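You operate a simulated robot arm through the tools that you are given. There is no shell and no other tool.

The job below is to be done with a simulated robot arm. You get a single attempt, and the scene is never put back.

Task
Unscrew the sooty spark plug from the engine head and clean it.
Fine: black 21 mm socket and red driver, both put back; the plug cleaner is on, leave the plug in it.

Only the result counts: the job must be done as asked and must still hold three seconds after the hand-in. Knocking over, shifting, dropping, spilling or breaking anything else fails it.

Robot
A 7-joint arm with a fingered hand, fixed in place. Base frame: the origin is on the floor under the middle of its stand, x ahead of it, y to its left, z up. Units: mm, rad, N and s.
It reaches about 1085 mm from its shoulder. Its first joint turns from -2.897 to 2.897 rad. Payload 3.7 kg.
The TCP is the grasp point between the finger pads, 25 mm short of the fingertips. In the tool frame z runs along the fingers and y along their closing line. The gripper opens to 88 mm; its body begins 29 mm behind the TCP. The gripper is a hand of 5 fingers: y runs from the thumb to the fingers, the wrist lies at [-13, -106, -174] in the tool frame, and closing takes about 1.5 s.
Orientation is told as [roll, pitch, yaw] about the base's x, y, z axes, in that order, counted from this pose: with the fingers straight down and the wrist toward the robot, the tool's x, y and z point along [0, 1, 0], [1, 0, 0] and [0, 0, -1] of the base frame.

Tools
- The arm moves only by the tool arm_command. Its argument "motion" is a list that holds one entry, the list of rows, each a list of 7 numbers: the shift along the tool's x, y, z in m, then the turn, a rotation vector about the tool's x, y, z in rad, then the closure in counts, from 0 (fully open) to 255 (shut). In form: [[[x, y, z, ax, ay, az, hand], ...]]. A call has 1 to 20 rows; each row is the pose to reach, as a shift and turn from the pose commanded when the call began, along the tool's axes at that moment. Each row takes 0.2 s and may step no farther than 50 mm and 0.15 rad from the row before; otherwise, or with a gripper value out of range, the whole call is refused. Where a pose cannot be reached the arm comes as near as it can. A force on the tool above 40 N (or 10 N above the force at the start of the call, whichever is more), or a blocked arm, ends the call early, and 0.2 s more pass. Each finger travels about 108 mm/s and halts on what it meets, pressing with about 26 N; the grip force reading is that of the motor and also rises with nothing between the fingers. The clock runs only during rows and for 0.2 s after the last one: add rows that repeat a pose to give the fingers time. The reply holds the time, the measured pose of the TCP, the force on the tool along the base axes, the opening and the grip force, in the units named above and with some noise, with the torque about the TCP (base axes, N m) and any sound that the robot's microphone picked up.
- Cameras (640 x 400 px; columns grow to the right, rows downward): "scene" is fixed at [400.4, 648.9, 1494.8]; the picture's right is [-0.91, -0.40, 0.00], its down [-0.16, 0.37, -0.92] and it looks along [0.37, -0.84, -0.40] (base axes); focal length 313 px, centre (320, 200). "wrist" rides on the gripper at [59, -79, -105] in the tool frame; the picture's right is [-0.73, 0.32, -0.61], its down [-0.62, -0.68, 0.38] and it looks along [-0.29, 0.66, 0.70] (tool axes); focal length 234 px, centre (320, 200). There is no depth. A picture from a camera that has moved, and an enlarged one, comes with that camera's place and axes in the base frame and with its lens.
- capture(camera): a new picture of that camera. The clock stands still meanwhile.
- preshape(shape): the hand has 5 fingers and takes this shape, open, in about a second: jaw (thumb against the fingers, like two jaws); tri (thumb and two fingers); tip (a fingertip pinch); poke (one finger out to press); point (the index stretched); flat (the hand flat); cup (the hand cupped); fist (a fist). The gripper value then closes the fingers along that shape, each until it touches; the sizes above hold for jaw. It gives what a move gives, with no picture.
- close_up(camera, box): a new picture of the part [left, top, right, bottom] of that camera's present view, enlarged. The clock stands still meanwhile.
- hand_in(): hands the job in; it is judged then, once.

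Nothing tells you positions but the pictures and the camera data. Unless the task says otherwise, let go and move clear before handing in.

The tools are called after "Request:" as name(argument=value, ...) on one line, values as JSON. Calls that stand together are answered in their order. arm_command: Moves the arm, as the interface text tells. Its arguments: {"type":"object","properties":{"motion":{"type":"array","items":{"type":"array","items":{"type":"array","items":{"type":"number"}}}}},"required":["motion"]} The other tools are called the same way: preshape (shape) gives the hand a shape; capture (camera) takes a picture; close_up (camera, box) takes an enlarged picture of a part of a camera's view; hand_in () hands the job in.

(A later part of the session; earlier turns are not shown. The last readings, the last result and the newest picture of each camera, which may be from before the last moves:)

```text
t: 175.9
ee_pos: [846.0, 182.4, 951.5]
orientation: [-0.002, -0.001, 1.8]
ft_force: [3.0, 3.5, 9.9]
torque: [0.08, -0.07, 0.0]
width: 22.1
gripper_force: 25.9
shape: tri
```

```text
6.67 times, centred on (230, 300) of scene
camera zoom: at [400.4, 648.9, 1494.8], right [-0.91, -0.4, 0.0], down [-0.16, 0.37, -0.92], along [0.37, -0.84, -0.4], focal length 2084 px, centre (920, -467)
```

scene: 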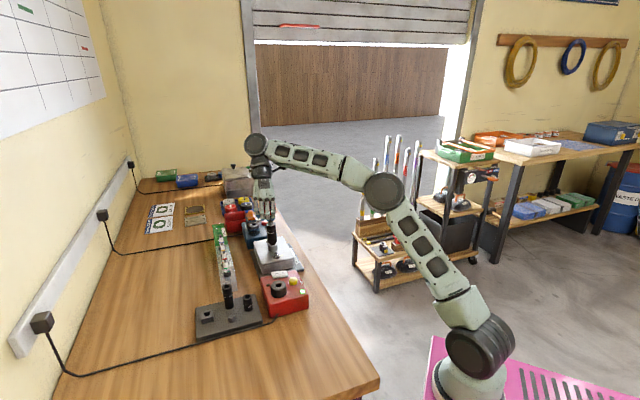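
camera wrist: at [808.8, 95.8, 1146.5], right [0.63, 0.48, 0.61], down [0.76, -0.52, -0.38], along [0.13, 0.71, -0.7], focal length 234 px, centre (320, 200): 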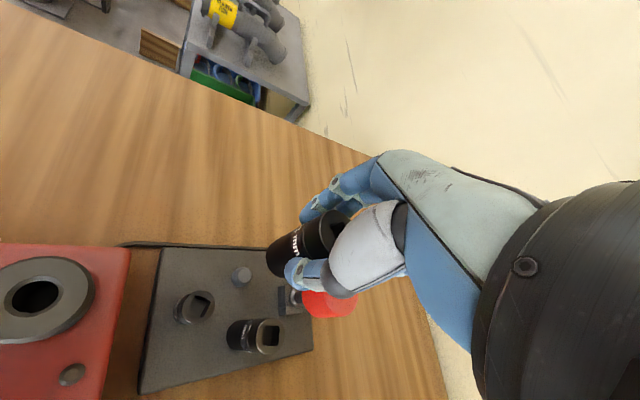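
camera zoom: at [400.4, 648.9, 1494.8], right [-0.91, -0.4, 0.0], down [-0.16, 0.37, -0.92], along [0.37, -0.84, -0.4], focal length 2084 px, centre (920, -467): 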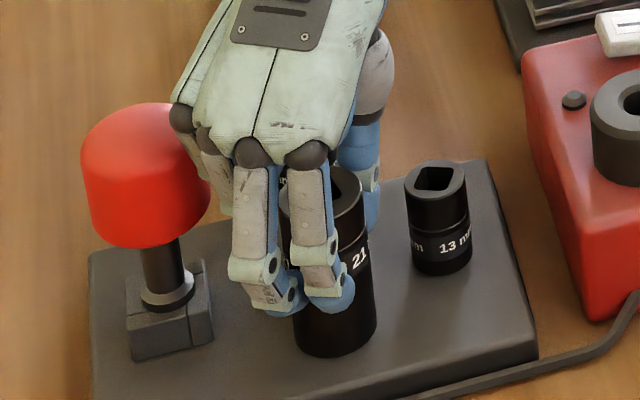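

Seated on the plate (about 10 N). Relieving and opening only partway, then rising.

Request:
arm_command(motion=[[[0, 0, -0.0015, 0, 0, 0, 255], [0, 0, -0.0015, 0, 0, 0, 200], [0, 0, -0.0015, 0, 0, 0, 140], [0, 0, -0.0015, 0, 0, 0, 80], [0, 0, -0.0015, 0, 0, 0, 60], [0, 0, -0.0015, 0, 0, 0, 60], [0, 0, -0.0015, 0, 0, 0, 60], [0, 0, -0.0015, 0, 0, 0, 60]]])

Request:
close_up(camera="scene", box=[200, 270, 260, 330])

Request:
close_up(camera="wrist", box=[200, 180, 360, 340])

```text
t: 177.7
ee_pos: [847.4, 182.1, 952.9]
orientation: [0.0, -0.001, 1.799]
ft_force: [-0.1, -0.2, -0.2]
torque: [-0.03, 0.02, 0.01]
width: 67.0
gripper_force: 0.1
shape: tri
```

```text
6.67 times, centred on (230, 300) of scene
camera zoom: at [400.4, 648.9, 1494.8], right [-0.91, -0.4, 0.0], down [-0.16, 0.37, -0.92], along [0.37, -0.84, -0.4], focal length 2084 px, centre (920, -467)
```

zoom: 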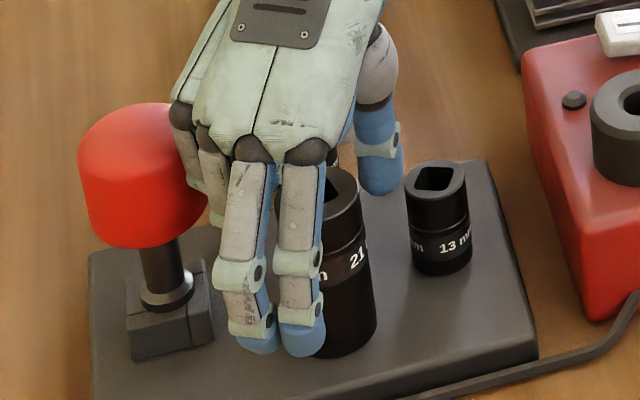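

```text
2.50 times, centred on (280, 260) of wrist
camera zoom: at [808.0, 91.9, 1057.7], right [0.63, 0.48, 0.61], down [0.76, -0.52, -0.38], along [0.13, 0.71, -0.7], focal length 585 px, centre (420, 50)
```

zoom: 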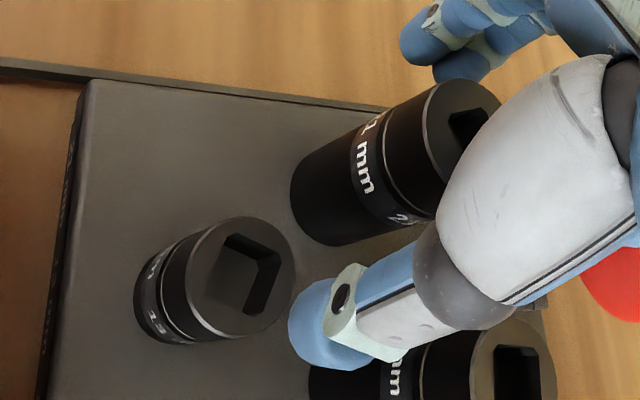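

The socket stands on its peg. Rising straight up, clear of everything.

Request:
arm_command(motion=[[[0, 0, -0.005, 0, 0, 0, 60], [0, 0, -0.015, 0, 0, 0, 60], [0, 0, -0.035, 0, 0, 0, 60], [0, 0, -0.065, 0, 0, 0, 60], [0, 0, -0.1, 0, 0, 0, 60], [0, 0, -0.14, 0, 0, 0, 60], [0, 0, -0.17, 0, 0, 0, 60], [0, 0, -0.17, 0, 0, 0, 60]]])

Request:
close_up(camera="scene", box=[190, 260, 270, 340])

Request:
capture(camera="wrist")

```text
t: 179.5
ee_pos: [847.2, 182.2, 1122.1]
orientation: [-0.001, -0.002, 1.799]
ft_force: [0.5, 0.6, 0.1]
torque: [0.02, -0.01, 0.02]
width: 67.0
gripper_force: 0.1
shape: tri
```

```text
5.00 times, centred on (230, 300) of scene
camera zoom: at [400.4, 648.9, 1494.8], right [-0.91, -0.4, 0.0], down [-0.16, 0.37, -0.92], along [0.37, -0.84, -0.4], focal length 1563 px, centre (770, -300)
```

zoom: 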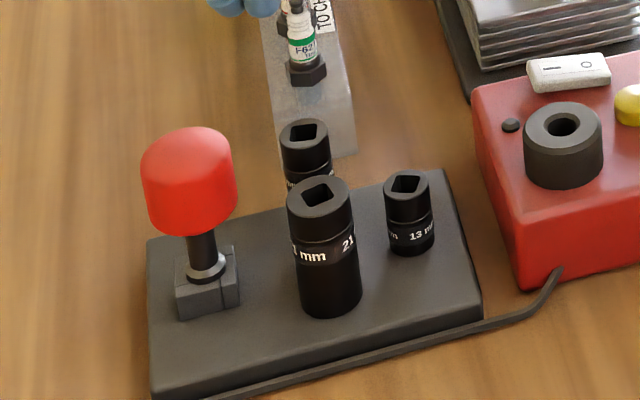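

```text
taken
camera wrist: at [808.1, 91.1, 1227.4], right [0.63, 0.48, 0.61], down [0.76, -0.52, -0.38], along [0.13, 0.71, -0.7], focal length 234 px, centre (320, 200)
```

wrist: 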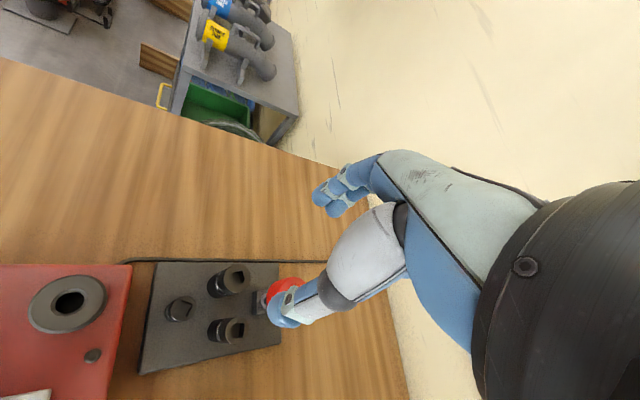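

Driver and 21 mm socket are back in place. Now to the loose plug: moving over it with the hand open, turning to yaw 0.

Request:
arm_command(motion=[[[0.001, -0.0212, 0, 0, 0, 0.1385, 0], [0.002, -0.0423, 0, 0, 0, 0.277, 0], [0.003, -0.0635, 0, 0, 0, 0.4155, 0], [0.004, -0.0847, 0, 0, 0, 0.554, 0], [0.005, -0.1058, 0, 0, 0, 0.6925, 0], [0.006, -0.127, 0, 0, 0, 0.831, 0], [0.007, -0.1482, 0, 0, 0, 0.9695, 0], [0.008, -0.1694, 0, 0, 0, 1.108, 0], [0.009, -0.1905, 0, 0, 0, 1.2465, 0], [0.01, -0.2117, 0, 0, 0, 1.385, 0], [0.011, -0.2329, 0, 0, 0, 1.5235, 0], [0.012, -0.254, 0, 0, 0, 1.662, 0], [0.0131, -0.2752, 0, 0, 0, 1.8, 0], [0.0131, -0.2752, 0.03, 0, 0, 1.8, 0], [0.0131, -0.2752, 0.055, 0, 0, 1.8, 0], [0.0131, -0.2752, 0.055, 0, 0, 1.8, 0]]])

Request:
close_up(camera="wrist", box=[215, 215, 325, 325])

Request:
close_up(camera="scene", box=[255, 195, 295, 250])

```text
t: 182.9
ee_pos: [898.1, -89.6, 1069.6]
orientation: [-0.001, 0.0, 0.0]
ft_force: [-0.5, -0.4, -0.5]
torque: [-0.01, 0.0, 0.0]
width: 87.7
gripper_force: 0.1
shape: tri
```

```text
3.64 times, centred on (270, 270) of wrist
camera zoom: at [819.1, -31.5, 1173.8], right [0.32, -0.73, 0.61], down [-0.68, -0.62, -0.38], along [0.66, -0.29, -0.7], focal length 852 px, centre (502, -54)
```

zoom: 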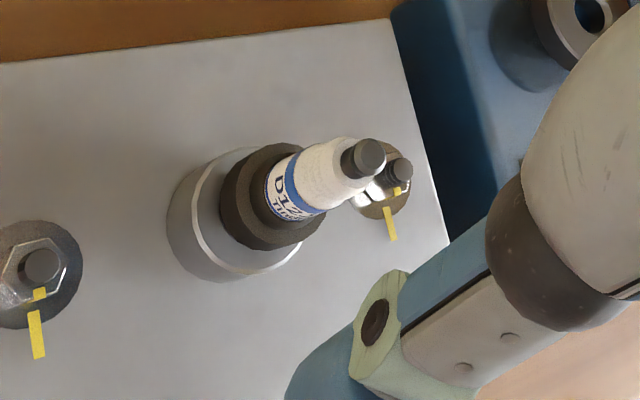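

```text
7.27 times, centred on (275, 222) of scene
camera zoom: at [400.4, 648.9, 1494.8], right [-0.91, -0.4, 0.0], down [-0.16, 0.37, -0.92], along [0.37, -0.84, -0.4], focal length 2274 px, centre (647, 36)
```

zoom: 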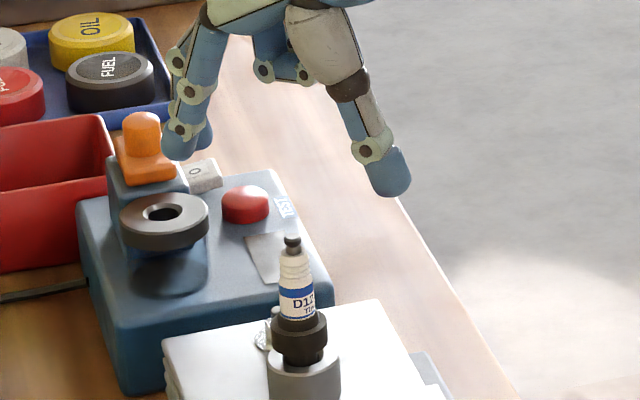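

The plug axis is centred between thumb and fingers. Descending so the fingertips stop just above the dark collar.

Request:
arm_command(motion=[[[0, 0, 0.02, 0, 0, 0, 0], [0, 0, 0.04, 0, 0, 0, 0], [0, 0, 0.058, 0, 0, 0, 0], [0, 0, 0.072, 0, 0, 0, 0], [0, 0, 0.072, 0, 0, 0, 0]]])

Request:
close_up(camera="wrist", box=[235, 185, 355, 305])

Request:
close_up(camera="scene", box=[255, 205, 295, 255])

```text
t: 184.1
ee_pos: [898.0, -88.0, 995.4]
orientation: [0.0, 0.0, 0.0]
ft_force: [-0.3, 1.0, 0.6]
torque: [-0.03, -0.03, 0.0]
width: 87.7
gripper_force: 0.0
shape: tri
```

```text
3.33 times, centred on (295, 245) of wrist
camera zoom: at [819.0, -30.6, 1100.6], right [0.32, -0.73, 0.61], down [-0.68, -0.62, -0.38], along [0.66, -0.29, -0.7], focal length 781 px, centre (403, 50)
```

zoom: 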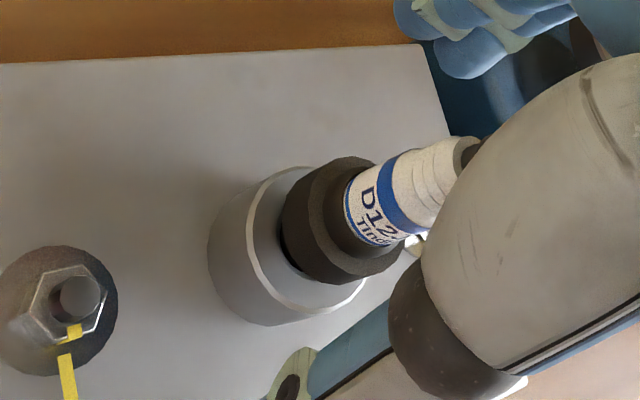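

```text
8.00 times, centred on (275, 230) of scene
camera zoom: at [400.4, 648.9, 1494.8], right [-0.91, -0.4, 0.0], down [-0.16, 0.37, -0.92], along [0.37, -0.84, -0.4], focal length 2501 px, centre (680, -40)
```

zoom: 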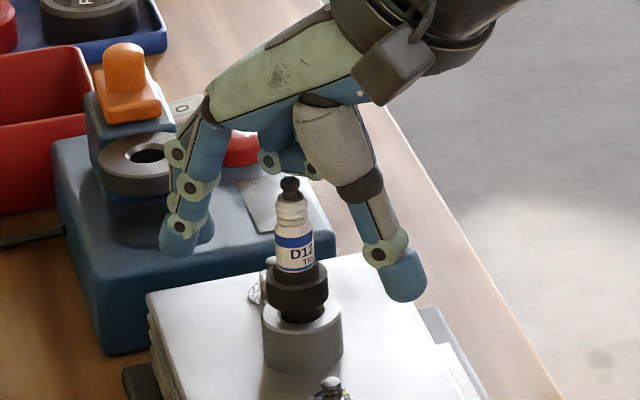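

Straddling the insulator well. Closing on the plug.

Request:
arm_command(motion=[[[0, 0, 0, 0, 0, 0, 80], [0, 0, 0, 0, 0, 0, 140], [0, 0, 0, 0, 0, 0, 190], [0, 0, 0, 0, 0, 0, 230], [0, 0, 0, 0, 0, 0, 255], [0, 0, 0, 0, 0, 0, 255], [0, 0, 0, 0, 0, 0, 255], [0, 0, 0, 0, 0, 0, 255], [0, 0, 0, 0, 0, 0, 255], [0, 0, 0, 0, 0, 0, 255]]])

Request:
close_up(camera="wrist", box=[235, 185, 355, 305])

Request:
close_up(camera="scene", box=[255, 205, 295, 255])

```text
t: 186.3
ee_pos: [899.0, -89.6, 996.0]
orientation: [-0.001, -0.001, 0.0]
ft_force: [-0.4, 0.4, -0.4]
torque: [0.0, 0.01, 0.03]
width: 5.3
gripper_force: 26.1
shape: tri
```

```text
3.33 times, centred on (295, 245) of wrist
camera zoom: at [819.0, -30.7, 1100.8], right [0.32, -0.73, 0.61], down [-0.68, -0.62, -0.38], along [0.66, -0.29, -0.7], focal length 781 px, centre (403, 50)
```

zoom: 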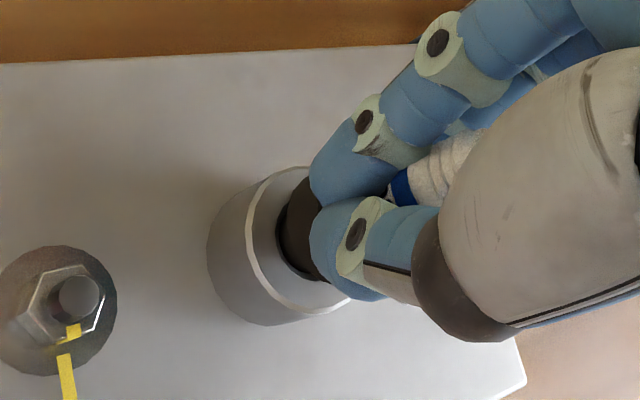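

```text
8.00 times, centred on (275, 230) of scene
camera zoom: at [400.4, 648.9, 1494.8], right [-0.91, -0.4, 0.0], down [-0.16, 0.37, -0.92], along [0.37, -0.84, -0.4], focal length 2501 px, centre (680, -40)
```

zoom: 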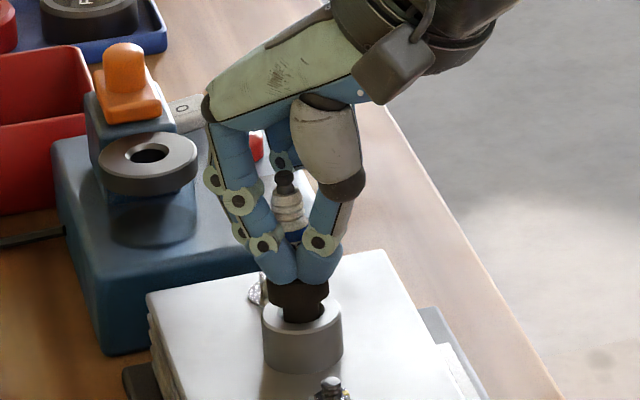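

Held by the insulator. Lifting slowly to see if it comes free.

Request:
arm_command(motion=[[[0, 0, -0.002, 0, 0, 0, 255], [0, 0, -0.004, 0, 0, 0, 255], [0, 0, -0.007, 0, 0, 0, 255], [0, 0, -0.01, 0, 0, 0, 255], [0, 0, -0.01, 0, 0, 0, 255]]])

Request:
close_up(camera="scene", box=[260, 225, 290, 255])

Request:
close_up(camera="wrist", box=[235, 215, 325, 305])

```text
t: 187.5
ee_pos: [897.5, -88.9, 1005.9]
orientation: [-0.001, -0.001, 0.0]
ft_force: [1.0, 0.2, -0.6]
torque: [-0.01, -0.03, -0.01]
width: 5.6
gripper_force: 26.2
shape: tri
```

```text
13.33 times, centred on (275, 240) of scene
camera zoom: at [400.4, 648.9, 1494.8], right [-0.91, -0.4, 0.0], down [-0.16, 0.37, -0.92], along [0.37, -0.84, -0.4], focal length 4168 px, centre (920, -333)
```

zoom: 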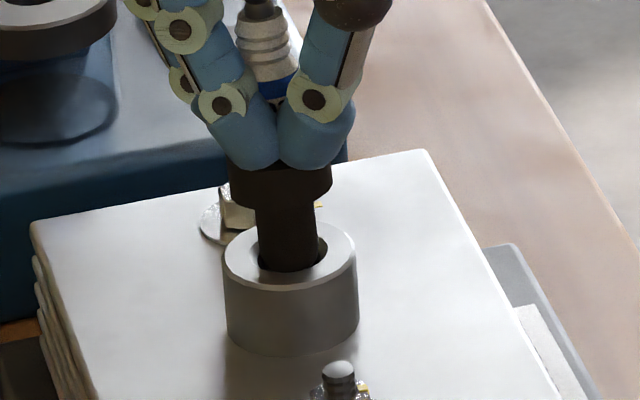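

```text
4.44 times, centred on (280, 260) of wrist
camera zoom: at [818.7, -30.1, 1111.7], right [0.32, -0.73, 0.61], down [-0.68, -0.62, -0.38], along [0.66, -0.29, -0.7], focal length 1041 px, centre (498, -67)
```

zoom: 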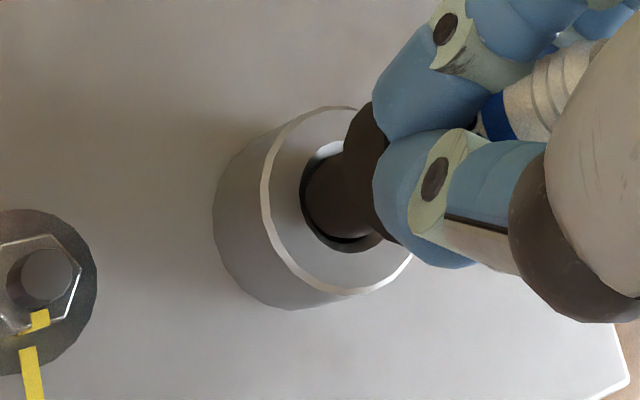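

It comes out freely. Lifting clear and inspecting.

Request:
arm_command(motion=[[[0, 0, -0.01, 0, 0, 0, 255], [0, 0, -0.025, 0, 0, 0, 255], [0, 0, -0.045, 0, 0, 0, 255], [0, 0, -0.07, 0, 0, 0, 255], [0, 0, -0.09, 0, 0, 0, 255], [0, 0, -0.09, 0, 0, 0, 255]]])

Request:
close_up(camera="scene", box=[250, 190, 300, 250])

Request:
close_up(camera="wrist", box=[215, 205, 335, 325])

```text
t: 188.9
ee_pos: [898.6, -90.1, 1097.0]
orientation: [0.0, 0.0, 0.0]
ft_force: [0.6, -0.8, -0.5]
torque: [0.01, -0.02, 0.0]
width: 5.6
gripper_force: 26.1
shape: tri
```

```text
6.67 times, centred on (275, 220) of scene
camera zoom: at [400.4, 648.9, 1494.8], right [-0.91, -0.4, 0.0], down [-0.16, 0.37, -0.92], along [0.37, -0.84, -0.4], focal length 2084 px, centre (620, 67)
```

zoom: 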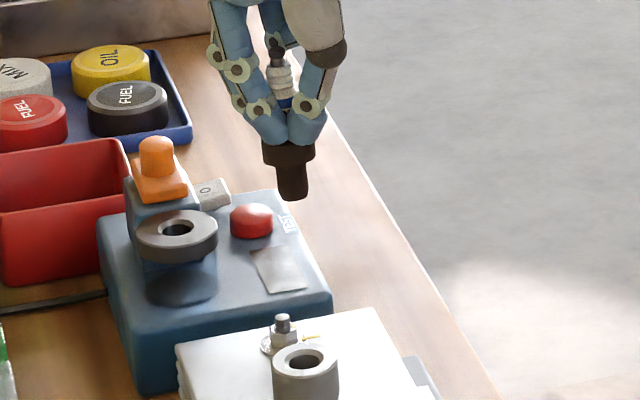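

```text
3.33 times, centred on (275, 265) of wrist
camera zoom: at [819.7, -32.3, 1202.6], right [0.32, -0.73, 0.61], down [-0.68, -0.62, -0.38], along [0.66, -0.29, -0.7], focal length 781 px, centre (470, -17)
```

zoom: 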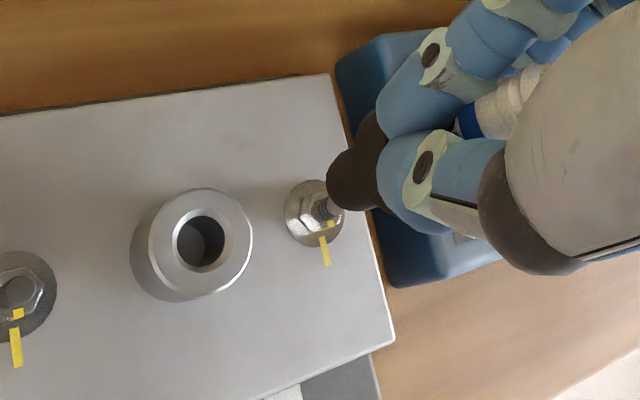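

The plug is out and held upright; the head's hole is empty. Carrying it over to the cleaner.

Request:
arm_command(motion=[[[0.0266, -0.0196, 0, 0, 0, 0, 255], [0.0531, -0.0391, 0, 0, 0, 0, 255], [0.0797, -0.0587, 0, 0, 0, 0, 255], [0.1063, -0.0783, 0, 0, 0, 0, 255], [0.1329, -0.0979, 0, 0, 0, 0, 255], [0.1594, -0.1174, 0, 0, 0, 0, 255], [0.186, -0.137, 0, 0, 0, 0, 255], [0.186, -0.137, 0.02, 0, 0, 0, 255], [0.186, -0.137, 0.03, 0, 0, 0, 255], [0.186, -0.137, 0.03, 0, 0, 0, 255]]])

Request:
close_up(camera="wrist", box=[195, 205, 335, 345])

Request:
close_up(camera="scene", box=[250, 230, 320, 310])

```text
t: 191.1
ee_pos: [760.7, 97.1, 1065.6]
orientation: [-0.001, 0.0, 0.001]
ft_force: [-0.2, 0.6, -0.7]
torque: [-0.01, 0.06, 0.0]
width: 5.3
gripper_force: 25.6
shape: tri
```

```text
2.86 times, centred on (265, 275) of wrist
camera zoom: at [681.4, 155.9, 1170.4], right [0.32, -0.73, 0.61], down [-0.68, -0.62, -0.38], along [0.66, -0.29, -0.7], focal length 669 px, centre (477, -14)
```

zoom: 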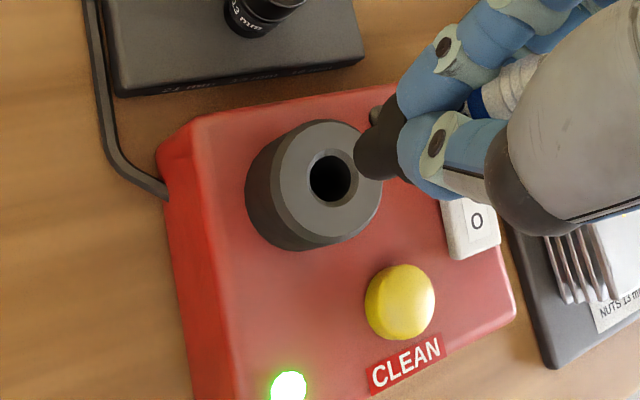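

```text
5.00 times, centred on (285, 270) of scene
camera zoom: at [400.4, 648.9, 1494.8], right [-0.91, -0.4, 0.0], down [-0.16, 0.37, -0.92], along [0.37, -0.84, -0.4], focal length 1563 px, centre (495, -150)
```

zoom: 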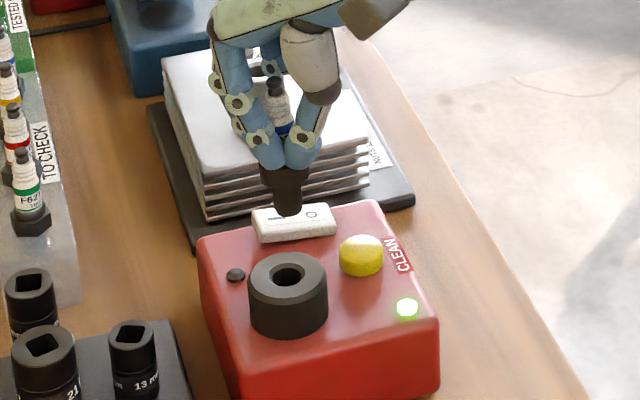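

Comparing both views, the plug end is ~51 mm below the TCP and must move about (+6.5, -7.4) mm. Shifting and lowering close to the boss.

Request:
arm_command(motion=[[[-0.004, 0.0035, 0.005, 0, 0, 0, 255], [-0.0074, 0.0065, 0.012, 0, 0, 0, 255], [-0.0074, 0.0065, 0.022, 0, 0, 0, 255], [-0.0074, 0.0065, 0.03, 0, 0, 0, 255], [-0.0074, 0.0065, 0.034, 0, 0, 0, 255], [-0.0074, 0.0065, 0.034, 0, 0, 0, 255]]])

Request:
close_up(camera="wrist", box=[225, 215, 305, 295])

Request:
close_up(camera="scene", box=[260, 262, 300, 302])

```text
t: 192.5
ee_pos: [766.1, 91.1, 1032.0]
orientation: [0.002, 0.0, 0.0]
ft_force: [0.8, 0.4, -1.0]
torque: [-0.01, -0.03, -0.01]
width: 5.3
gripper_force: 26.0
shape: tri
```

```text
5.00 times, centred on (265, 255) of wrist
camera zoom: at [687.3, 148.4, 1137.1], right [0.32, -0.73, 0.61], down [-0.68, -0.62, -0.38], along [0.66, -0.29, -0.7], focal length 1171 px, centre (595, -75)
```

zoom: 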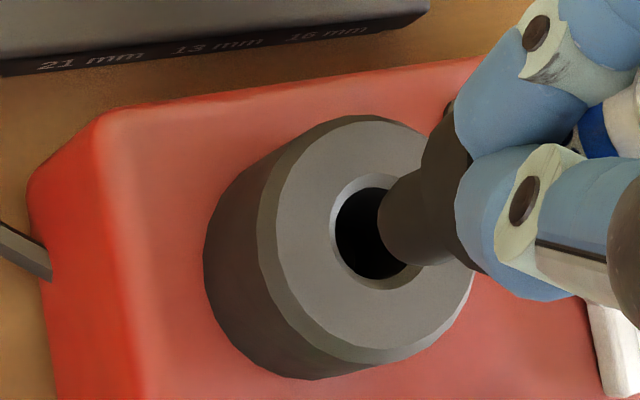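

```text
10.00 times, centred on (280, 282) of scene
camera zoom: at [400.4, 648.9, 1494.8], right [-0.91, -0.4, 0.0], down [-0.16, 0.37, -0.92], along [0.37, -0.84, -0.4], focal length 3126 px, centre (720, -620)
```

zoom: 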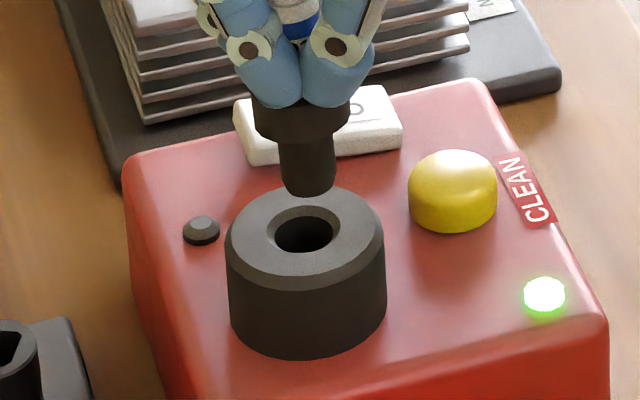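

Request:
arm_command(motion=[[[0.0002, 0.0008, 0.003, 0, 0, 0, 255], [0.0002, 0.0016, 0.006, 0, 0, 0, 255], [0.0002, 0.0016, 0.01, 0, 0, 0, 255], [0.0002, 0.0016, 0.01, 0, 0, 0, 255]]])

Request:
close_up(camera="wrist", box=[225, 215, 305, 295])

Request:
close_up(camera="scene", box=[260, 262, 300, 302])

```text
t: 193.5
ee_pos: [768.2, 89.8, 1020.1]
orientation: [0.0, 0.0, 0.0]
ft_force: [0.3, 0.2, -0.6]
torque: [-0.01, -0.01, 0.01]
width: 5.4
gripper_force: 26.1
shape: tri
```

```text
5.00 times, centred on (265, 255) of wrist
camera zoom: at [688.9, 148.6, 1126.4], right [0.32, -0.73, 0.61], down [-0.68, -0.62, -0.38], along [0.66, -0.29, -0.7], focal length 1171 px, centre (595, -75)
```

zoom: 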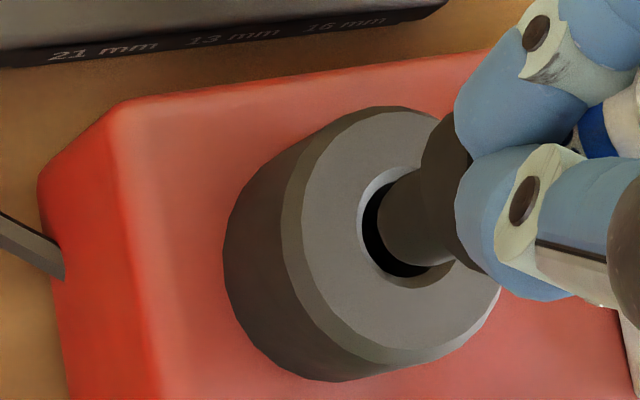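

```text
10.00 times, centred on (280, 282) of scene
camera zoom: at [400.4, 648.9, 1494.8], right [-0.91, -0.4, 0.0], down [-0.16, 0.37, -0.92], along [0.37, -0.84, -0.4], focal length 3126 px, centre (720, -620)
```

zoom: 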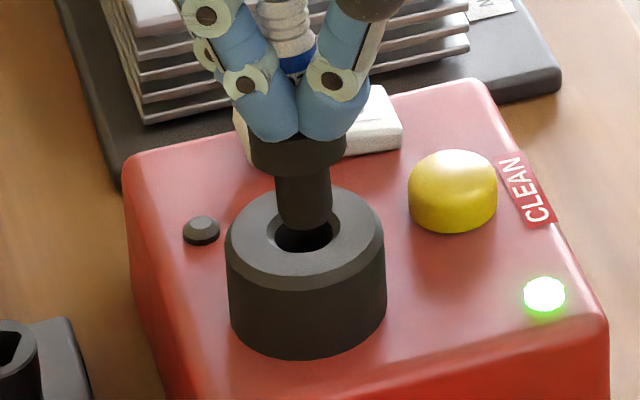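

Nearly concentric; the hole has a chamfered lead-in. Lowering gently into it.

Request:
arm_command(motion=[[[-0.0004, 0.0001, 0.002, 0, 0, 0, 255], [-0.0004, 0.0001, 0.004, 0, 0, 0, 255], [-0.0004, 0.0001, 0.006, 0, 0, 0, 255], [-0.0004, 0.0001, 0.008, 0, 0, 0, 255], [-0.0004, 0.0001, 0.01, 0, 0, 0, 255], [-0.0004, 0.0001, 0.01, 0, 0, 0, 255]]])

Request:
close_up(camera="wrist", box=[225, 215, 305, 295])

Request:
close_up(camera="scene", box=[260, 262, 300, 302])

```text
t: 194.9
ee_pos: [769.5, 89.0, 1012.1]
orientation: [0.0, -0.003, 0.0]
ft_force: [1.0, -0.5, 2.4]
torque: [-0.05, -0.09, 0.01]
width: 5.3
gripper_force: 25.7
shape: tri
```

```text
5.00 times, centred on (265, 255) of wrist
camera zoom: at [689.3, 147.6, 1117.0], right [0.32, -0.73, 0.61], down [-0.68, -0.62, -0.38], along [0.66, -0.29, -0.7], focal length 1171 px, centre (595, -75)
```

zoom: 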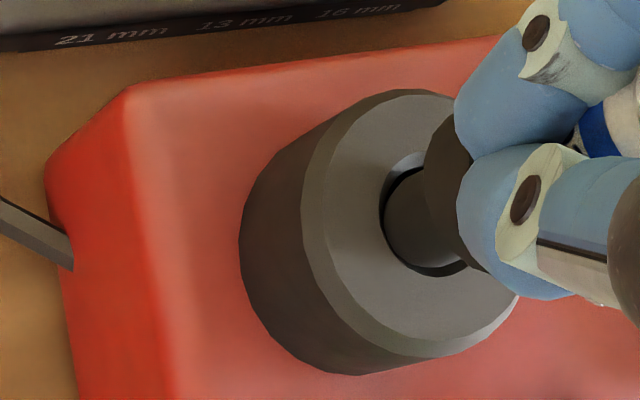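

```text
10.00 times, centred on (280, 282) of scene
camera zoom: at [400.4, 648.9, 1494.8], right [-0.91, -0.4, 0.0], down [-0.16, 0.37, -0.92], along [0.37, -0.84, -0.4], focal length 3126 px, centre (720, -620)
```

zoom: 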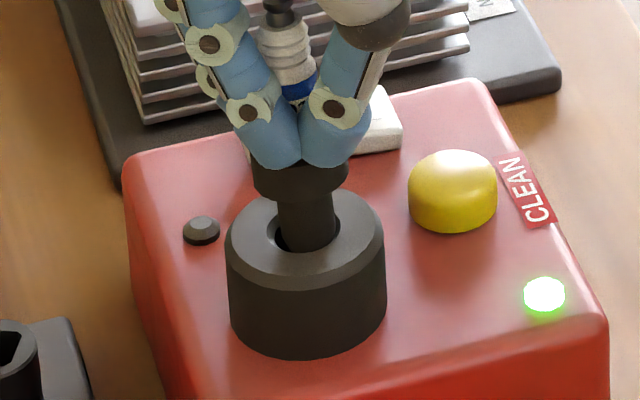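

Touching the rim lightly on one side. Nudging +x by 0.8 mm and continuing down.

Request:
arm_command(motion=[[[0, 0.0004, -0.0005, 0, 0, 0, 255], [0.0002, 0.0009, -0.0005, 0, 0, 0, 255], [0.0002, 0.0009, 0.001, 0, 0, 0, 255], [0.0002, 0.0009, 0.003, 0, 0, 0, 255], [0.0002, 0.0009, 0.005, 0, 0, 0, 255], [0.0002, 0.0009, 0.005, 0, 0, 0, 255]]])

Request:
close_up(camera="wrist", box=[225, 215, 305, 295])

Request:
close_up(camera="scene", box=[260, 262, 300, 302])

```text
t: 196.3
ee_pos: [769.5, 89.8, 1006.6]
orientation: [-0.001, 0.0, -0.001]
ft_force: [2.3, -0.7, 0.9]
torque: [-0.08, -0.09, 0.01]
width: 5.6
gripper_force: 25.7
shape: tri
```

```text
5.00 times, centred on (265, 255) of wrist
camera zoom: at [690.4, 148.6, 1111.6], right [0.32, -0.73, 0.61], down [-0.68, -0.62, -0.38], along [0.66, -0.29, -0.7], focal length 1171 px, centre (595, -75)
```

zoom: 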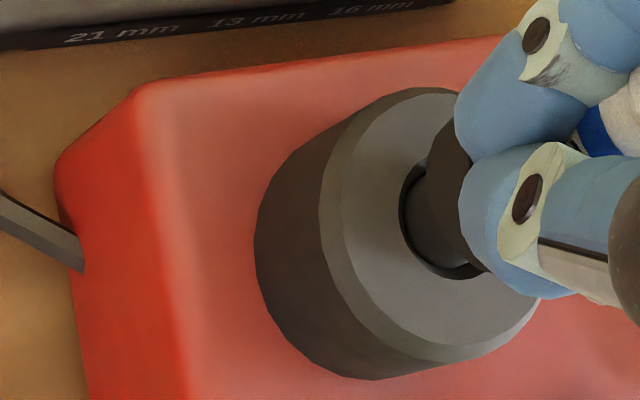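

```text
10.00 times, centred on (280, 282) of scene
camera zoom: at [400.4, 648.9, 1494.8], right [-0.91, -0.4, 0.0], down [-0.16, 0.37, -0.92], along [0.37, -0.84, -0.4], focal length 3126 px, centre (720, -620)
```

zoom: 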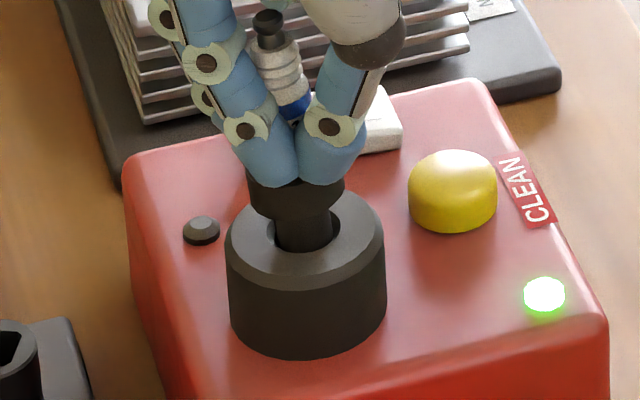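

The thread is going into the hole. Continuing with a small +x relief.

Request:
arm_command(motion=[[[0.0, 0.0005, 0.001, 0, 0, 0, 255], [0.0, 0.0008, 0.003, 0, 0, 0, 255], [0.0, 0.0008, 0.005, 0, 0, 0, 255], [0.0, 0.0008, 0.006, 0, 0, 0, 255], [0.0, 0.0008, 0.006, 0, 0, 0, 255]]])

Request:
close_up(camera="wrist", box=[225, 215, 305, 295])

Request:
close_up(camera="scene", box=[260, 262, 300, 302])

```text
t: 197.5
ee_pos: [770.2, 89.6, 1000.2]
orientation: [0.0, -0.001, 0.002]
ft_force: [-0.2, -0.9, -0.1]
torque: [-0.04, 0.0, -0.04]
width: 5.2
gripper_force: 26.0
shape: tri
```

```text
5.00 times, centred on (265, 255) of wrist
camera zoom: at [691.4, 148.3, 1105.9], right [0.32, -0.73, 0.61], down [-0.68, -0.62, -0.38], along [0.66, -0.29, -0.7], focal length 1171 px, centre (595, -75)
```

zoom: 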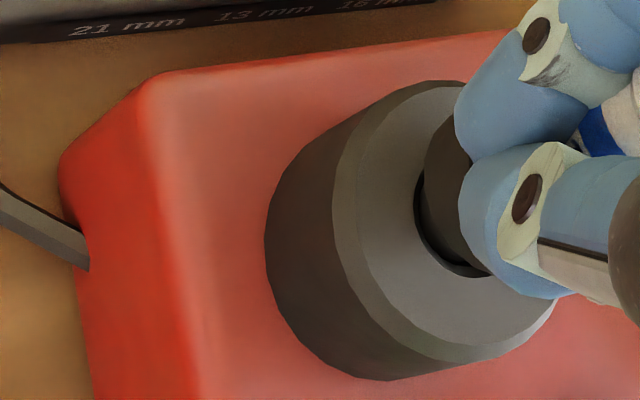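

```text
10.00 times, centred on (280, 282) of scene
camera zoom: at [400.4, 648.9, 1494.8], right [-0.91, -0.4, 0.0], down [-0.16, 0.37, -0.92], along [0.37, -0.84, -0.4], focal length 3126 px, centre (720, -620)
```

zoom: 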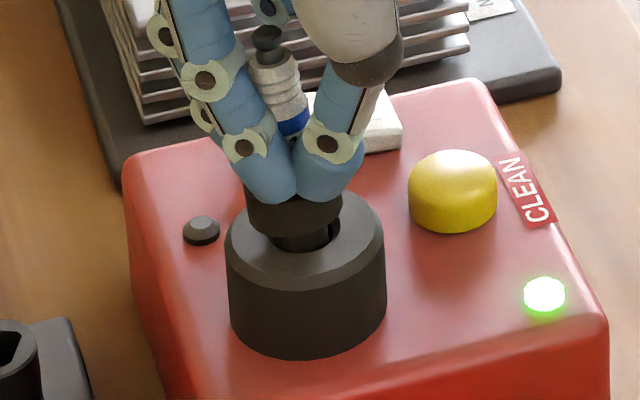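

Good, no force. Down further until the collar meets the boss.

Request:
arm_command(motion=[[[0.0, -0.0003, 0.002, 0, 0, 0, 255], [0.0, -0.0004, 0.004, 0, 0, 0, 255], [0.0, -0.0004, 0.006, 0, 0, 0, 255], [0.0, -0.0004, 0.0075, 0, 0, 0, 255], [0.0, -0.0004, 0.0075, 0, 0, 0, 255]]])

Request:
close_up(camera="wrist", box=[225, 215, 305, 295])

Request:
close_up(camera="scene", box=[260, 262, 300, 302])

```text
t: 198.7
ee_pos: [769.3, 90.1, 993.7]
orientation: [0.0, -0.002, 0.0]
ft_force: [0.0, -0.7, 10.4]
torque: [-0.08, -0.22, -0.01]
width: 5.9
gripper_force: 26.2
shape: tri
```

```text
5.00 times, centred on (265, 255) of wrist
camera zoom: at [690.3, 148.9, 1099.4], right [0.32, -0.73, 0.61], down [-0.68, -0.62, -0.39], along [0.66, -0.29, -0.69], focal length 1171 px, centre (595, -75)
```

zoom: 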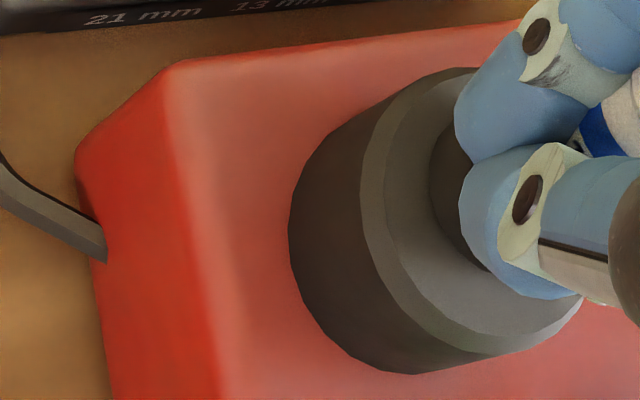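

```text
10.00 times, centred on (280, 282) of scene
camera zoom: at [400.4, 648.9, 1494.8], right [-0.91, -0.4, 0.0], down [-0.16, 0.37, -0.92], along [0.37, -0.84, -0.4], focal length 3126 px, centre (720, -620)
```

zoom: 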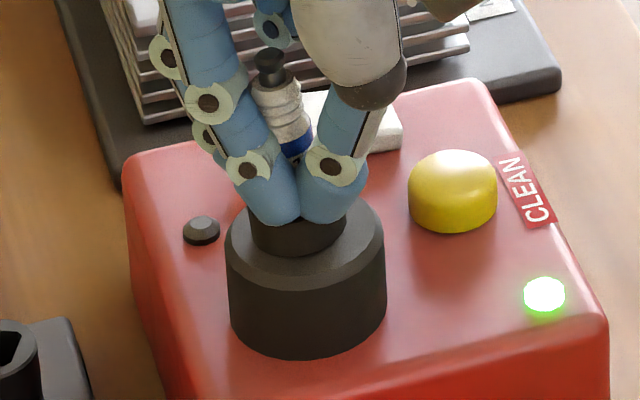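

Collar is seated on the cleaner boss (10 N). Relieving, opening the hand and rising.

Request:
arm_command(motion=[[[0, 0, -0.0015, 0, 0, 0, 255], [0, 0, -0.002, 0, 0, 0, 220], [0, 0, -0.002, 0, 0, 0, 160], [0, 0, -0.002, 0, 0, 0, 80], [0, 0, -0.002, 0, 0, 0, 0], [0, 0, -0.002, 0, 0, 0, 0], [0, 0, -0.002, 0, 0, 0, 0], [0, 0, -0.002, 0, 0, 0, 0], [0, 0, -0.002, 0, 0, 0, 0]]])

Request:
close_up(camera="scene", box=[250, 250, 310, 310])

Request:
arm_command(motion=[[[0, 0, -0.01, 0, 0, 0, 0], [0, 0, -0.03, 0, 0, 0, 0], [0, 0, -0.06, 0, 0, 0, 0], [0, 0, -0.1, 0, 0, 0, 0], [0, 0, -0.13, 0, 0, 0, 0], [0, 0, -0.13, 0, 0, 0, 0]]])

Request:
close_up(camera="scene", box=[250, 250, 310, 310])

Request:
capture(camera="wrist")

```text
t: 200.7
ee_pos: [769.9, 89.5, 995.6]
orientation: [0.0, -0.001, 0.002]
ft_force: [-0.4, 0.2, 0.5]
torque: [0.03, 0.01, -0.02]
width: 87.9
gripper_force: 0.1
shape: tri
```

```text
6.67 times, centred on (280, 280) of scene
camera zoom: at [400.4, 648.9, 1494.8], right [-0.91, -0.4, 0.0], down [-0.16, 0.37, -0.92], along [0.37, -0.84, -0.4], focal length 2084 px, centre (587, -333)
```

zoom: 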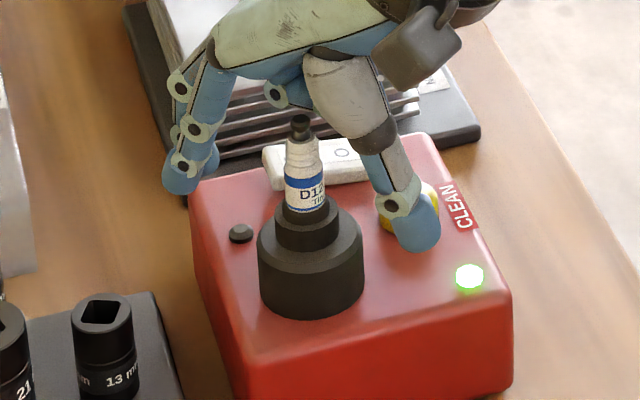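

```text
t: 202.1
ee_pos: [771.2, 89.0, 1125.1]
orientation: [0.0, -0.001, -0.001]
ft_force: [-0.5, 0.5, 1.5]
torque: [-0.01, 0.01, -0.01]
width: 87.5
gripper_force: 0.1
shape: tri
```

```text
6.67 times, centred on (280, 280) of scene
camera zoom: at [400.4, 648.9, 1494.8], right [-0.91, -0.4, 0.0], down [-0.16, 0.37, -0.92], along [0.37, -0.84, -0.4], focal length 2084 px, centre (587, -333)
```

zoom: 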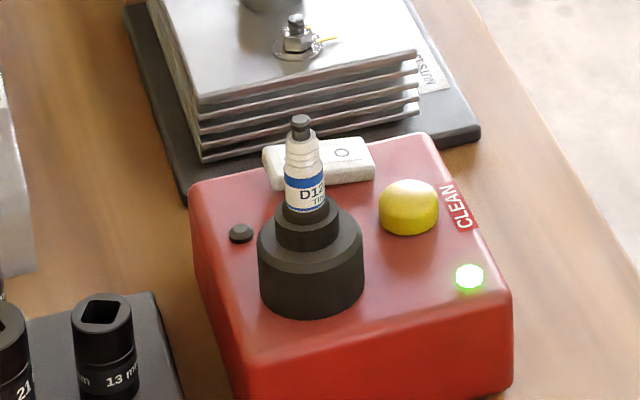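

```text
taken
camera wrist: at [691.7, 147.9, 1230.7], right [0.32, -0.73, 0.61], down [-0.68, -0.62, -0.38], along [0.66, -0.29, -0.7], focal length 234 px, centre (320, 200)
```

wrist: 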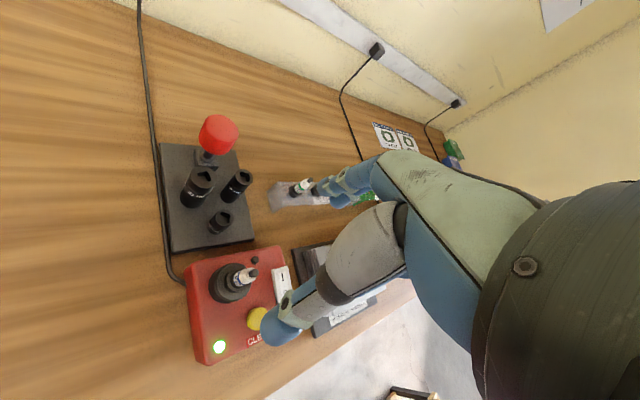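

The plug is seated in the cleaner. Next I'll form the poke shape to press the yellow CLEAN button, and look where the fingertip ends up.

Request:
arm_command(motion=[[[-0.03, -0.01, -0.02, 0, 0, 0, 0], [-0.06, -0.02, -0.03, 0, 0, 0, 0], [-0.06, -0.02, -0.03, 0, 0, 0, 0]]])

Request:
preshape(shape="poke")

Request:
capture(camera="wrist")

Request:
close_up(camera="scene", box=[230, 180, 330, 310])

```text
t: 202.9
ee_pos: [751.3, 28.1, 1155.3]
orientation: [0.001, 0.0, 0.0]
ft_force: [0.3, -0.9, 0.0]
torque: [-0.03, -0.02, 0.01]
width: 87.6
gripper_force: 0.0
shape: tri
```

```text
t: 203.8
ee_pos: [750.9, 29.0, 1154.3]
orientation: [0.0, -0.001, 0.001]
ft_force: [-0.1, -0.6, 0.0]
torque: [-0.03, -0.01, 0.0]
width: 0.0
gripper_force: 0.0
shape: poke
```

```text
taken
camera wrist: at [672.3, 86.9, 1261.0], right [0.32, -0.73, 0.61], down [-0.68, -0.62, -0.38], along [0.66, -0.29, -0.7], focal length 234 px, centre (320, 200)
```

wrist: 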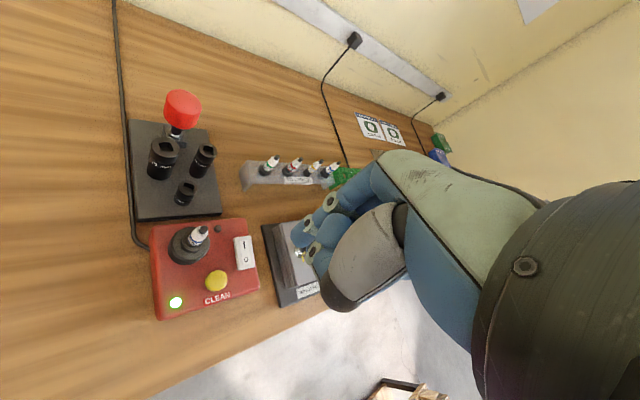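

```text
3.08 times, centred on (280, 245) of scene
camera zoom: at [400.4, 648.9, 1494.8], right [-0.91, -0.4, 0.0], down [-0.16, 0.37, -0.92], along [0.37, -0.84, -0.4], focal length 962 px, centre (443, 62)
```

zoom: 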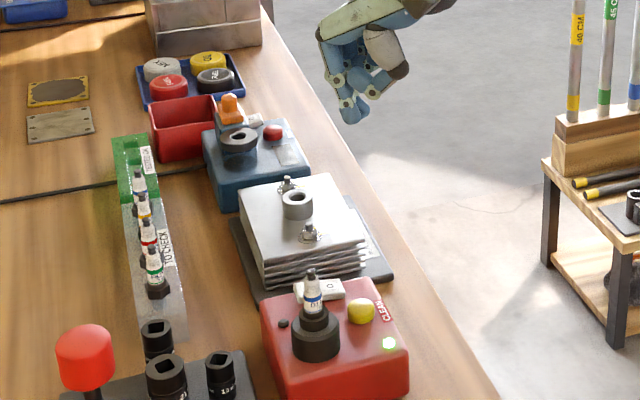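

Request:
close_up(camera="wrist", box=[270, 170, 430, 330])

Request:
close_up(camera="scene", box=[325, 175, 385, 230])

```text
2.50 times, centred on (350, 250) of wrist
camera zoom: at [672.3, 86.9, 1261.0], right [0.32, -0.73, 0.61], down [-0.68, -0.62, -0.38], along [0.66, -0.29, -0.7], focal length 585 px, centre (245, 75)
```

zoom: 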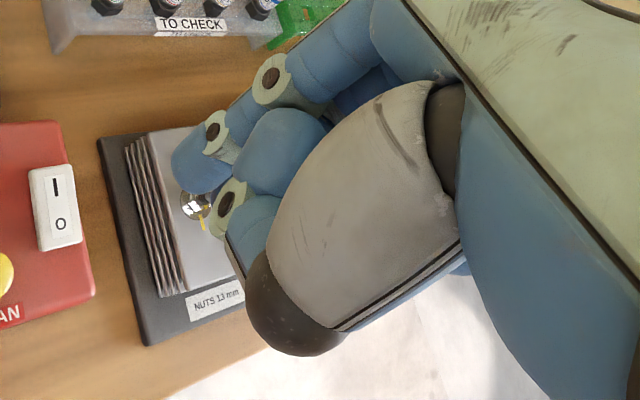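

```text
7.27 times, centred on (355, 202) of scene
camera zoom: at [400.4, 648.9, 1494.8], right [-0.91, -0.4, 0.0], down [-0.16, 0.37, -0.92], along [0.37, -0.84, -0.4], focal length 2274 px, centre (66, 182)
```

zoom: 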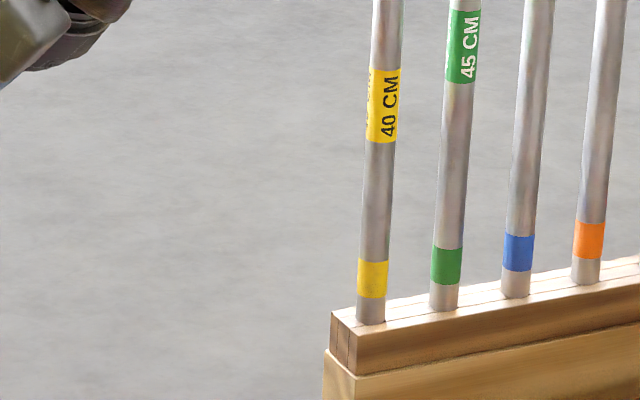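

Request:
close_up(camera="scene", box=[270, 175, 320, 225])

Request:
close_up(camera="wrist", box=[285, 185, 345, 245])

```text
8.00 times, centred on (295, 200) of scene
camera zoom: at [400.4, 648.9, 1494.8], right [-0.91, -0.4, 0.0], down [-0.16, 0.37, -0.92], along [0.37, -0.84, -0.4], focal length 2501 px, centre (520, 200)
```

zoom: 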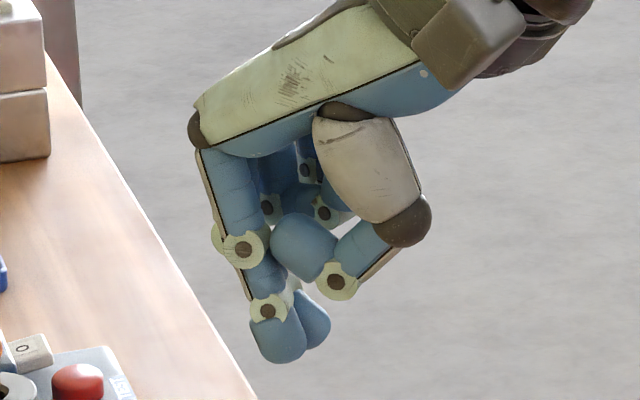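

```text
6.67 times, centred on (315, 215) of wrist
camera zoom: at [672.3, 86.9, 1261.0], right [0.32, -0.73, 0.61], down [-0.68, -0.62, -0.38], along [0.66, -0.29, -0.7], focal length 1561 px, centre (353, 100)
```

zoom: 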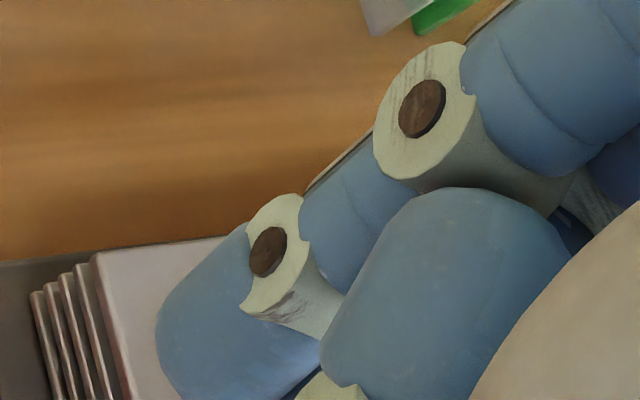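

In the poke shape the index fingertip sits about 10 mm toward tool +x and ~25 mm below the TCP. Moving it above the yellow button at about (748.5, 42).

Request:
arm_command(motion=[[[0.0045, -0.0023, 0.03, 0, 0, 0, 0], [0.0045, -0.0023, 0.06, 0, 0, 0, 0], [0.0045, -0.0023, 0.095, 0, 0, 0, 0], [0.0045, -0.0023, 0.125, 0, 0, 0, 0], [0.0045, -0.0023, 0.145, 0, 0, 0, 0], [0.0045, -0.0023, 0.145, 0, 0, 0, 0]]])

Request:
close_up(camera="scene", box=[260, 240, 320, 310])

Request:
close_up(camera="wrist", box=[200, 160, 360, 320])

```text
t: 205.2
ee_pos: [746.8, 37.2, 1012.3]
orientation: [0.001, -0.001, 0.001]
ft_force: [-0.5, 0.1, 0.2]
torque: [0.01, 0.01, -0.03]
width: 0.0
gripper_force: 0.0
shape: poke
```

```text
5.71 times, centred on (290, 275) of scene
camera zoom: at [400.4, 648.9, 1494.8], right [-0.91, -0.4, 0.0], down [-0.16, 0.37, -0.92], along [0.37, -0.84, -0.4], focal length 1786 px, centre (491, -229)
```

zoom: 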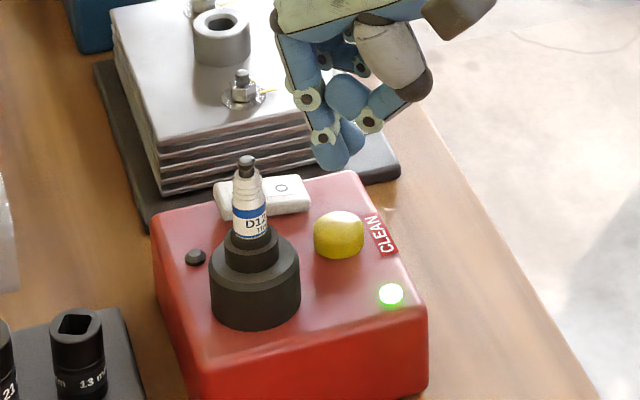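

```text
2.50 times, centred on (280, 240) of wrist
camera zoom: at [668.4, 94.7, 1116.9], right [0.32, -0.73, 0.61], down [-0.68, -0.62, -0.38], along [0.66, -0.29, -0.7], focal length 585 px, centre (420, 100)
```

zoom: 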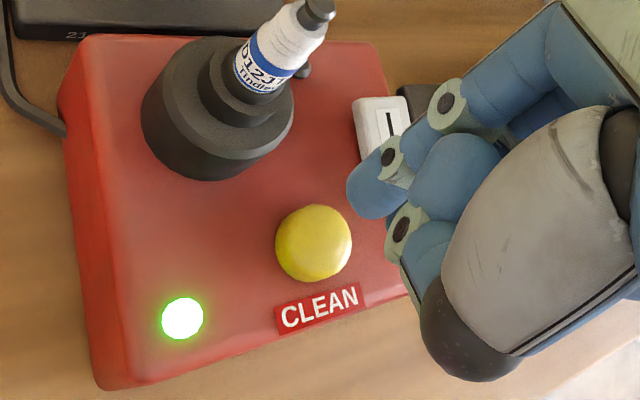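

Request:
arm_command(motion=[[[-0.0022, -0.0022, 0.01, 0, 0, 0, 0], [-0.0022, -0.0022, 0.018, 0, 0, 0, 0], [-0.0022, -0.0022, 0.024, 0, 0, 0, 0], [-0.0022, -0.0022, 0.024, 0, 0, 0, 0]]])

Request:
close_up(camera="scene", box=[265, 250, 315, 300])

Request:
close_up(camera="wrist", box=[220, 170, 360, 310])

```text
t: 206.2
ee_pos: [745.4, 32.0, 986.9]
orientation: [0.0, -0.001, 0.001]
ft_force: [-0.8, 0.3, 0.5]
torque: [0.0, -0.04, -0.03]
width: 0.0
gripper_force: 0.0
shape: poke
```

```text
8.00 times, centred on (290, 275) of scene
camera zoom: at [400.4, 648.9, 1494.8], right [-0.91, -0.4, 0.0], down [-0.16, 0.37, -0.92], along [0.37, -0.84, -0.4], focal length 2501 px, centre (560, -400)
```

zoom: 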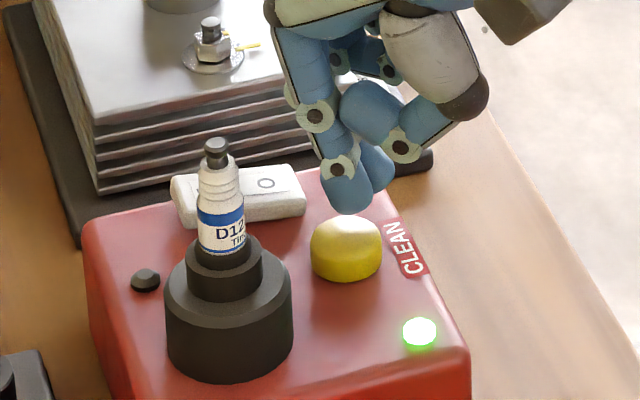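

```text
2.86 times, centred on (290, 240) of wrist
camera zoom: at [666.7, 90.9, 1092.3], right [0.32, -0.73, 0.61], down [-0.68, -0.62, -0.38], along [0.66, -0.29, -0.7], focal length 669 px, centre (406, 86)
```

zoom: 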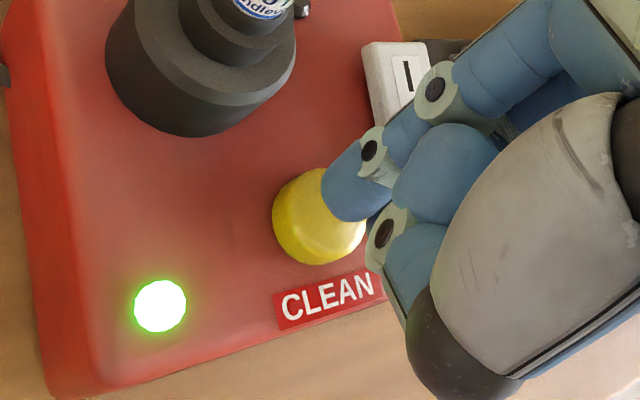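

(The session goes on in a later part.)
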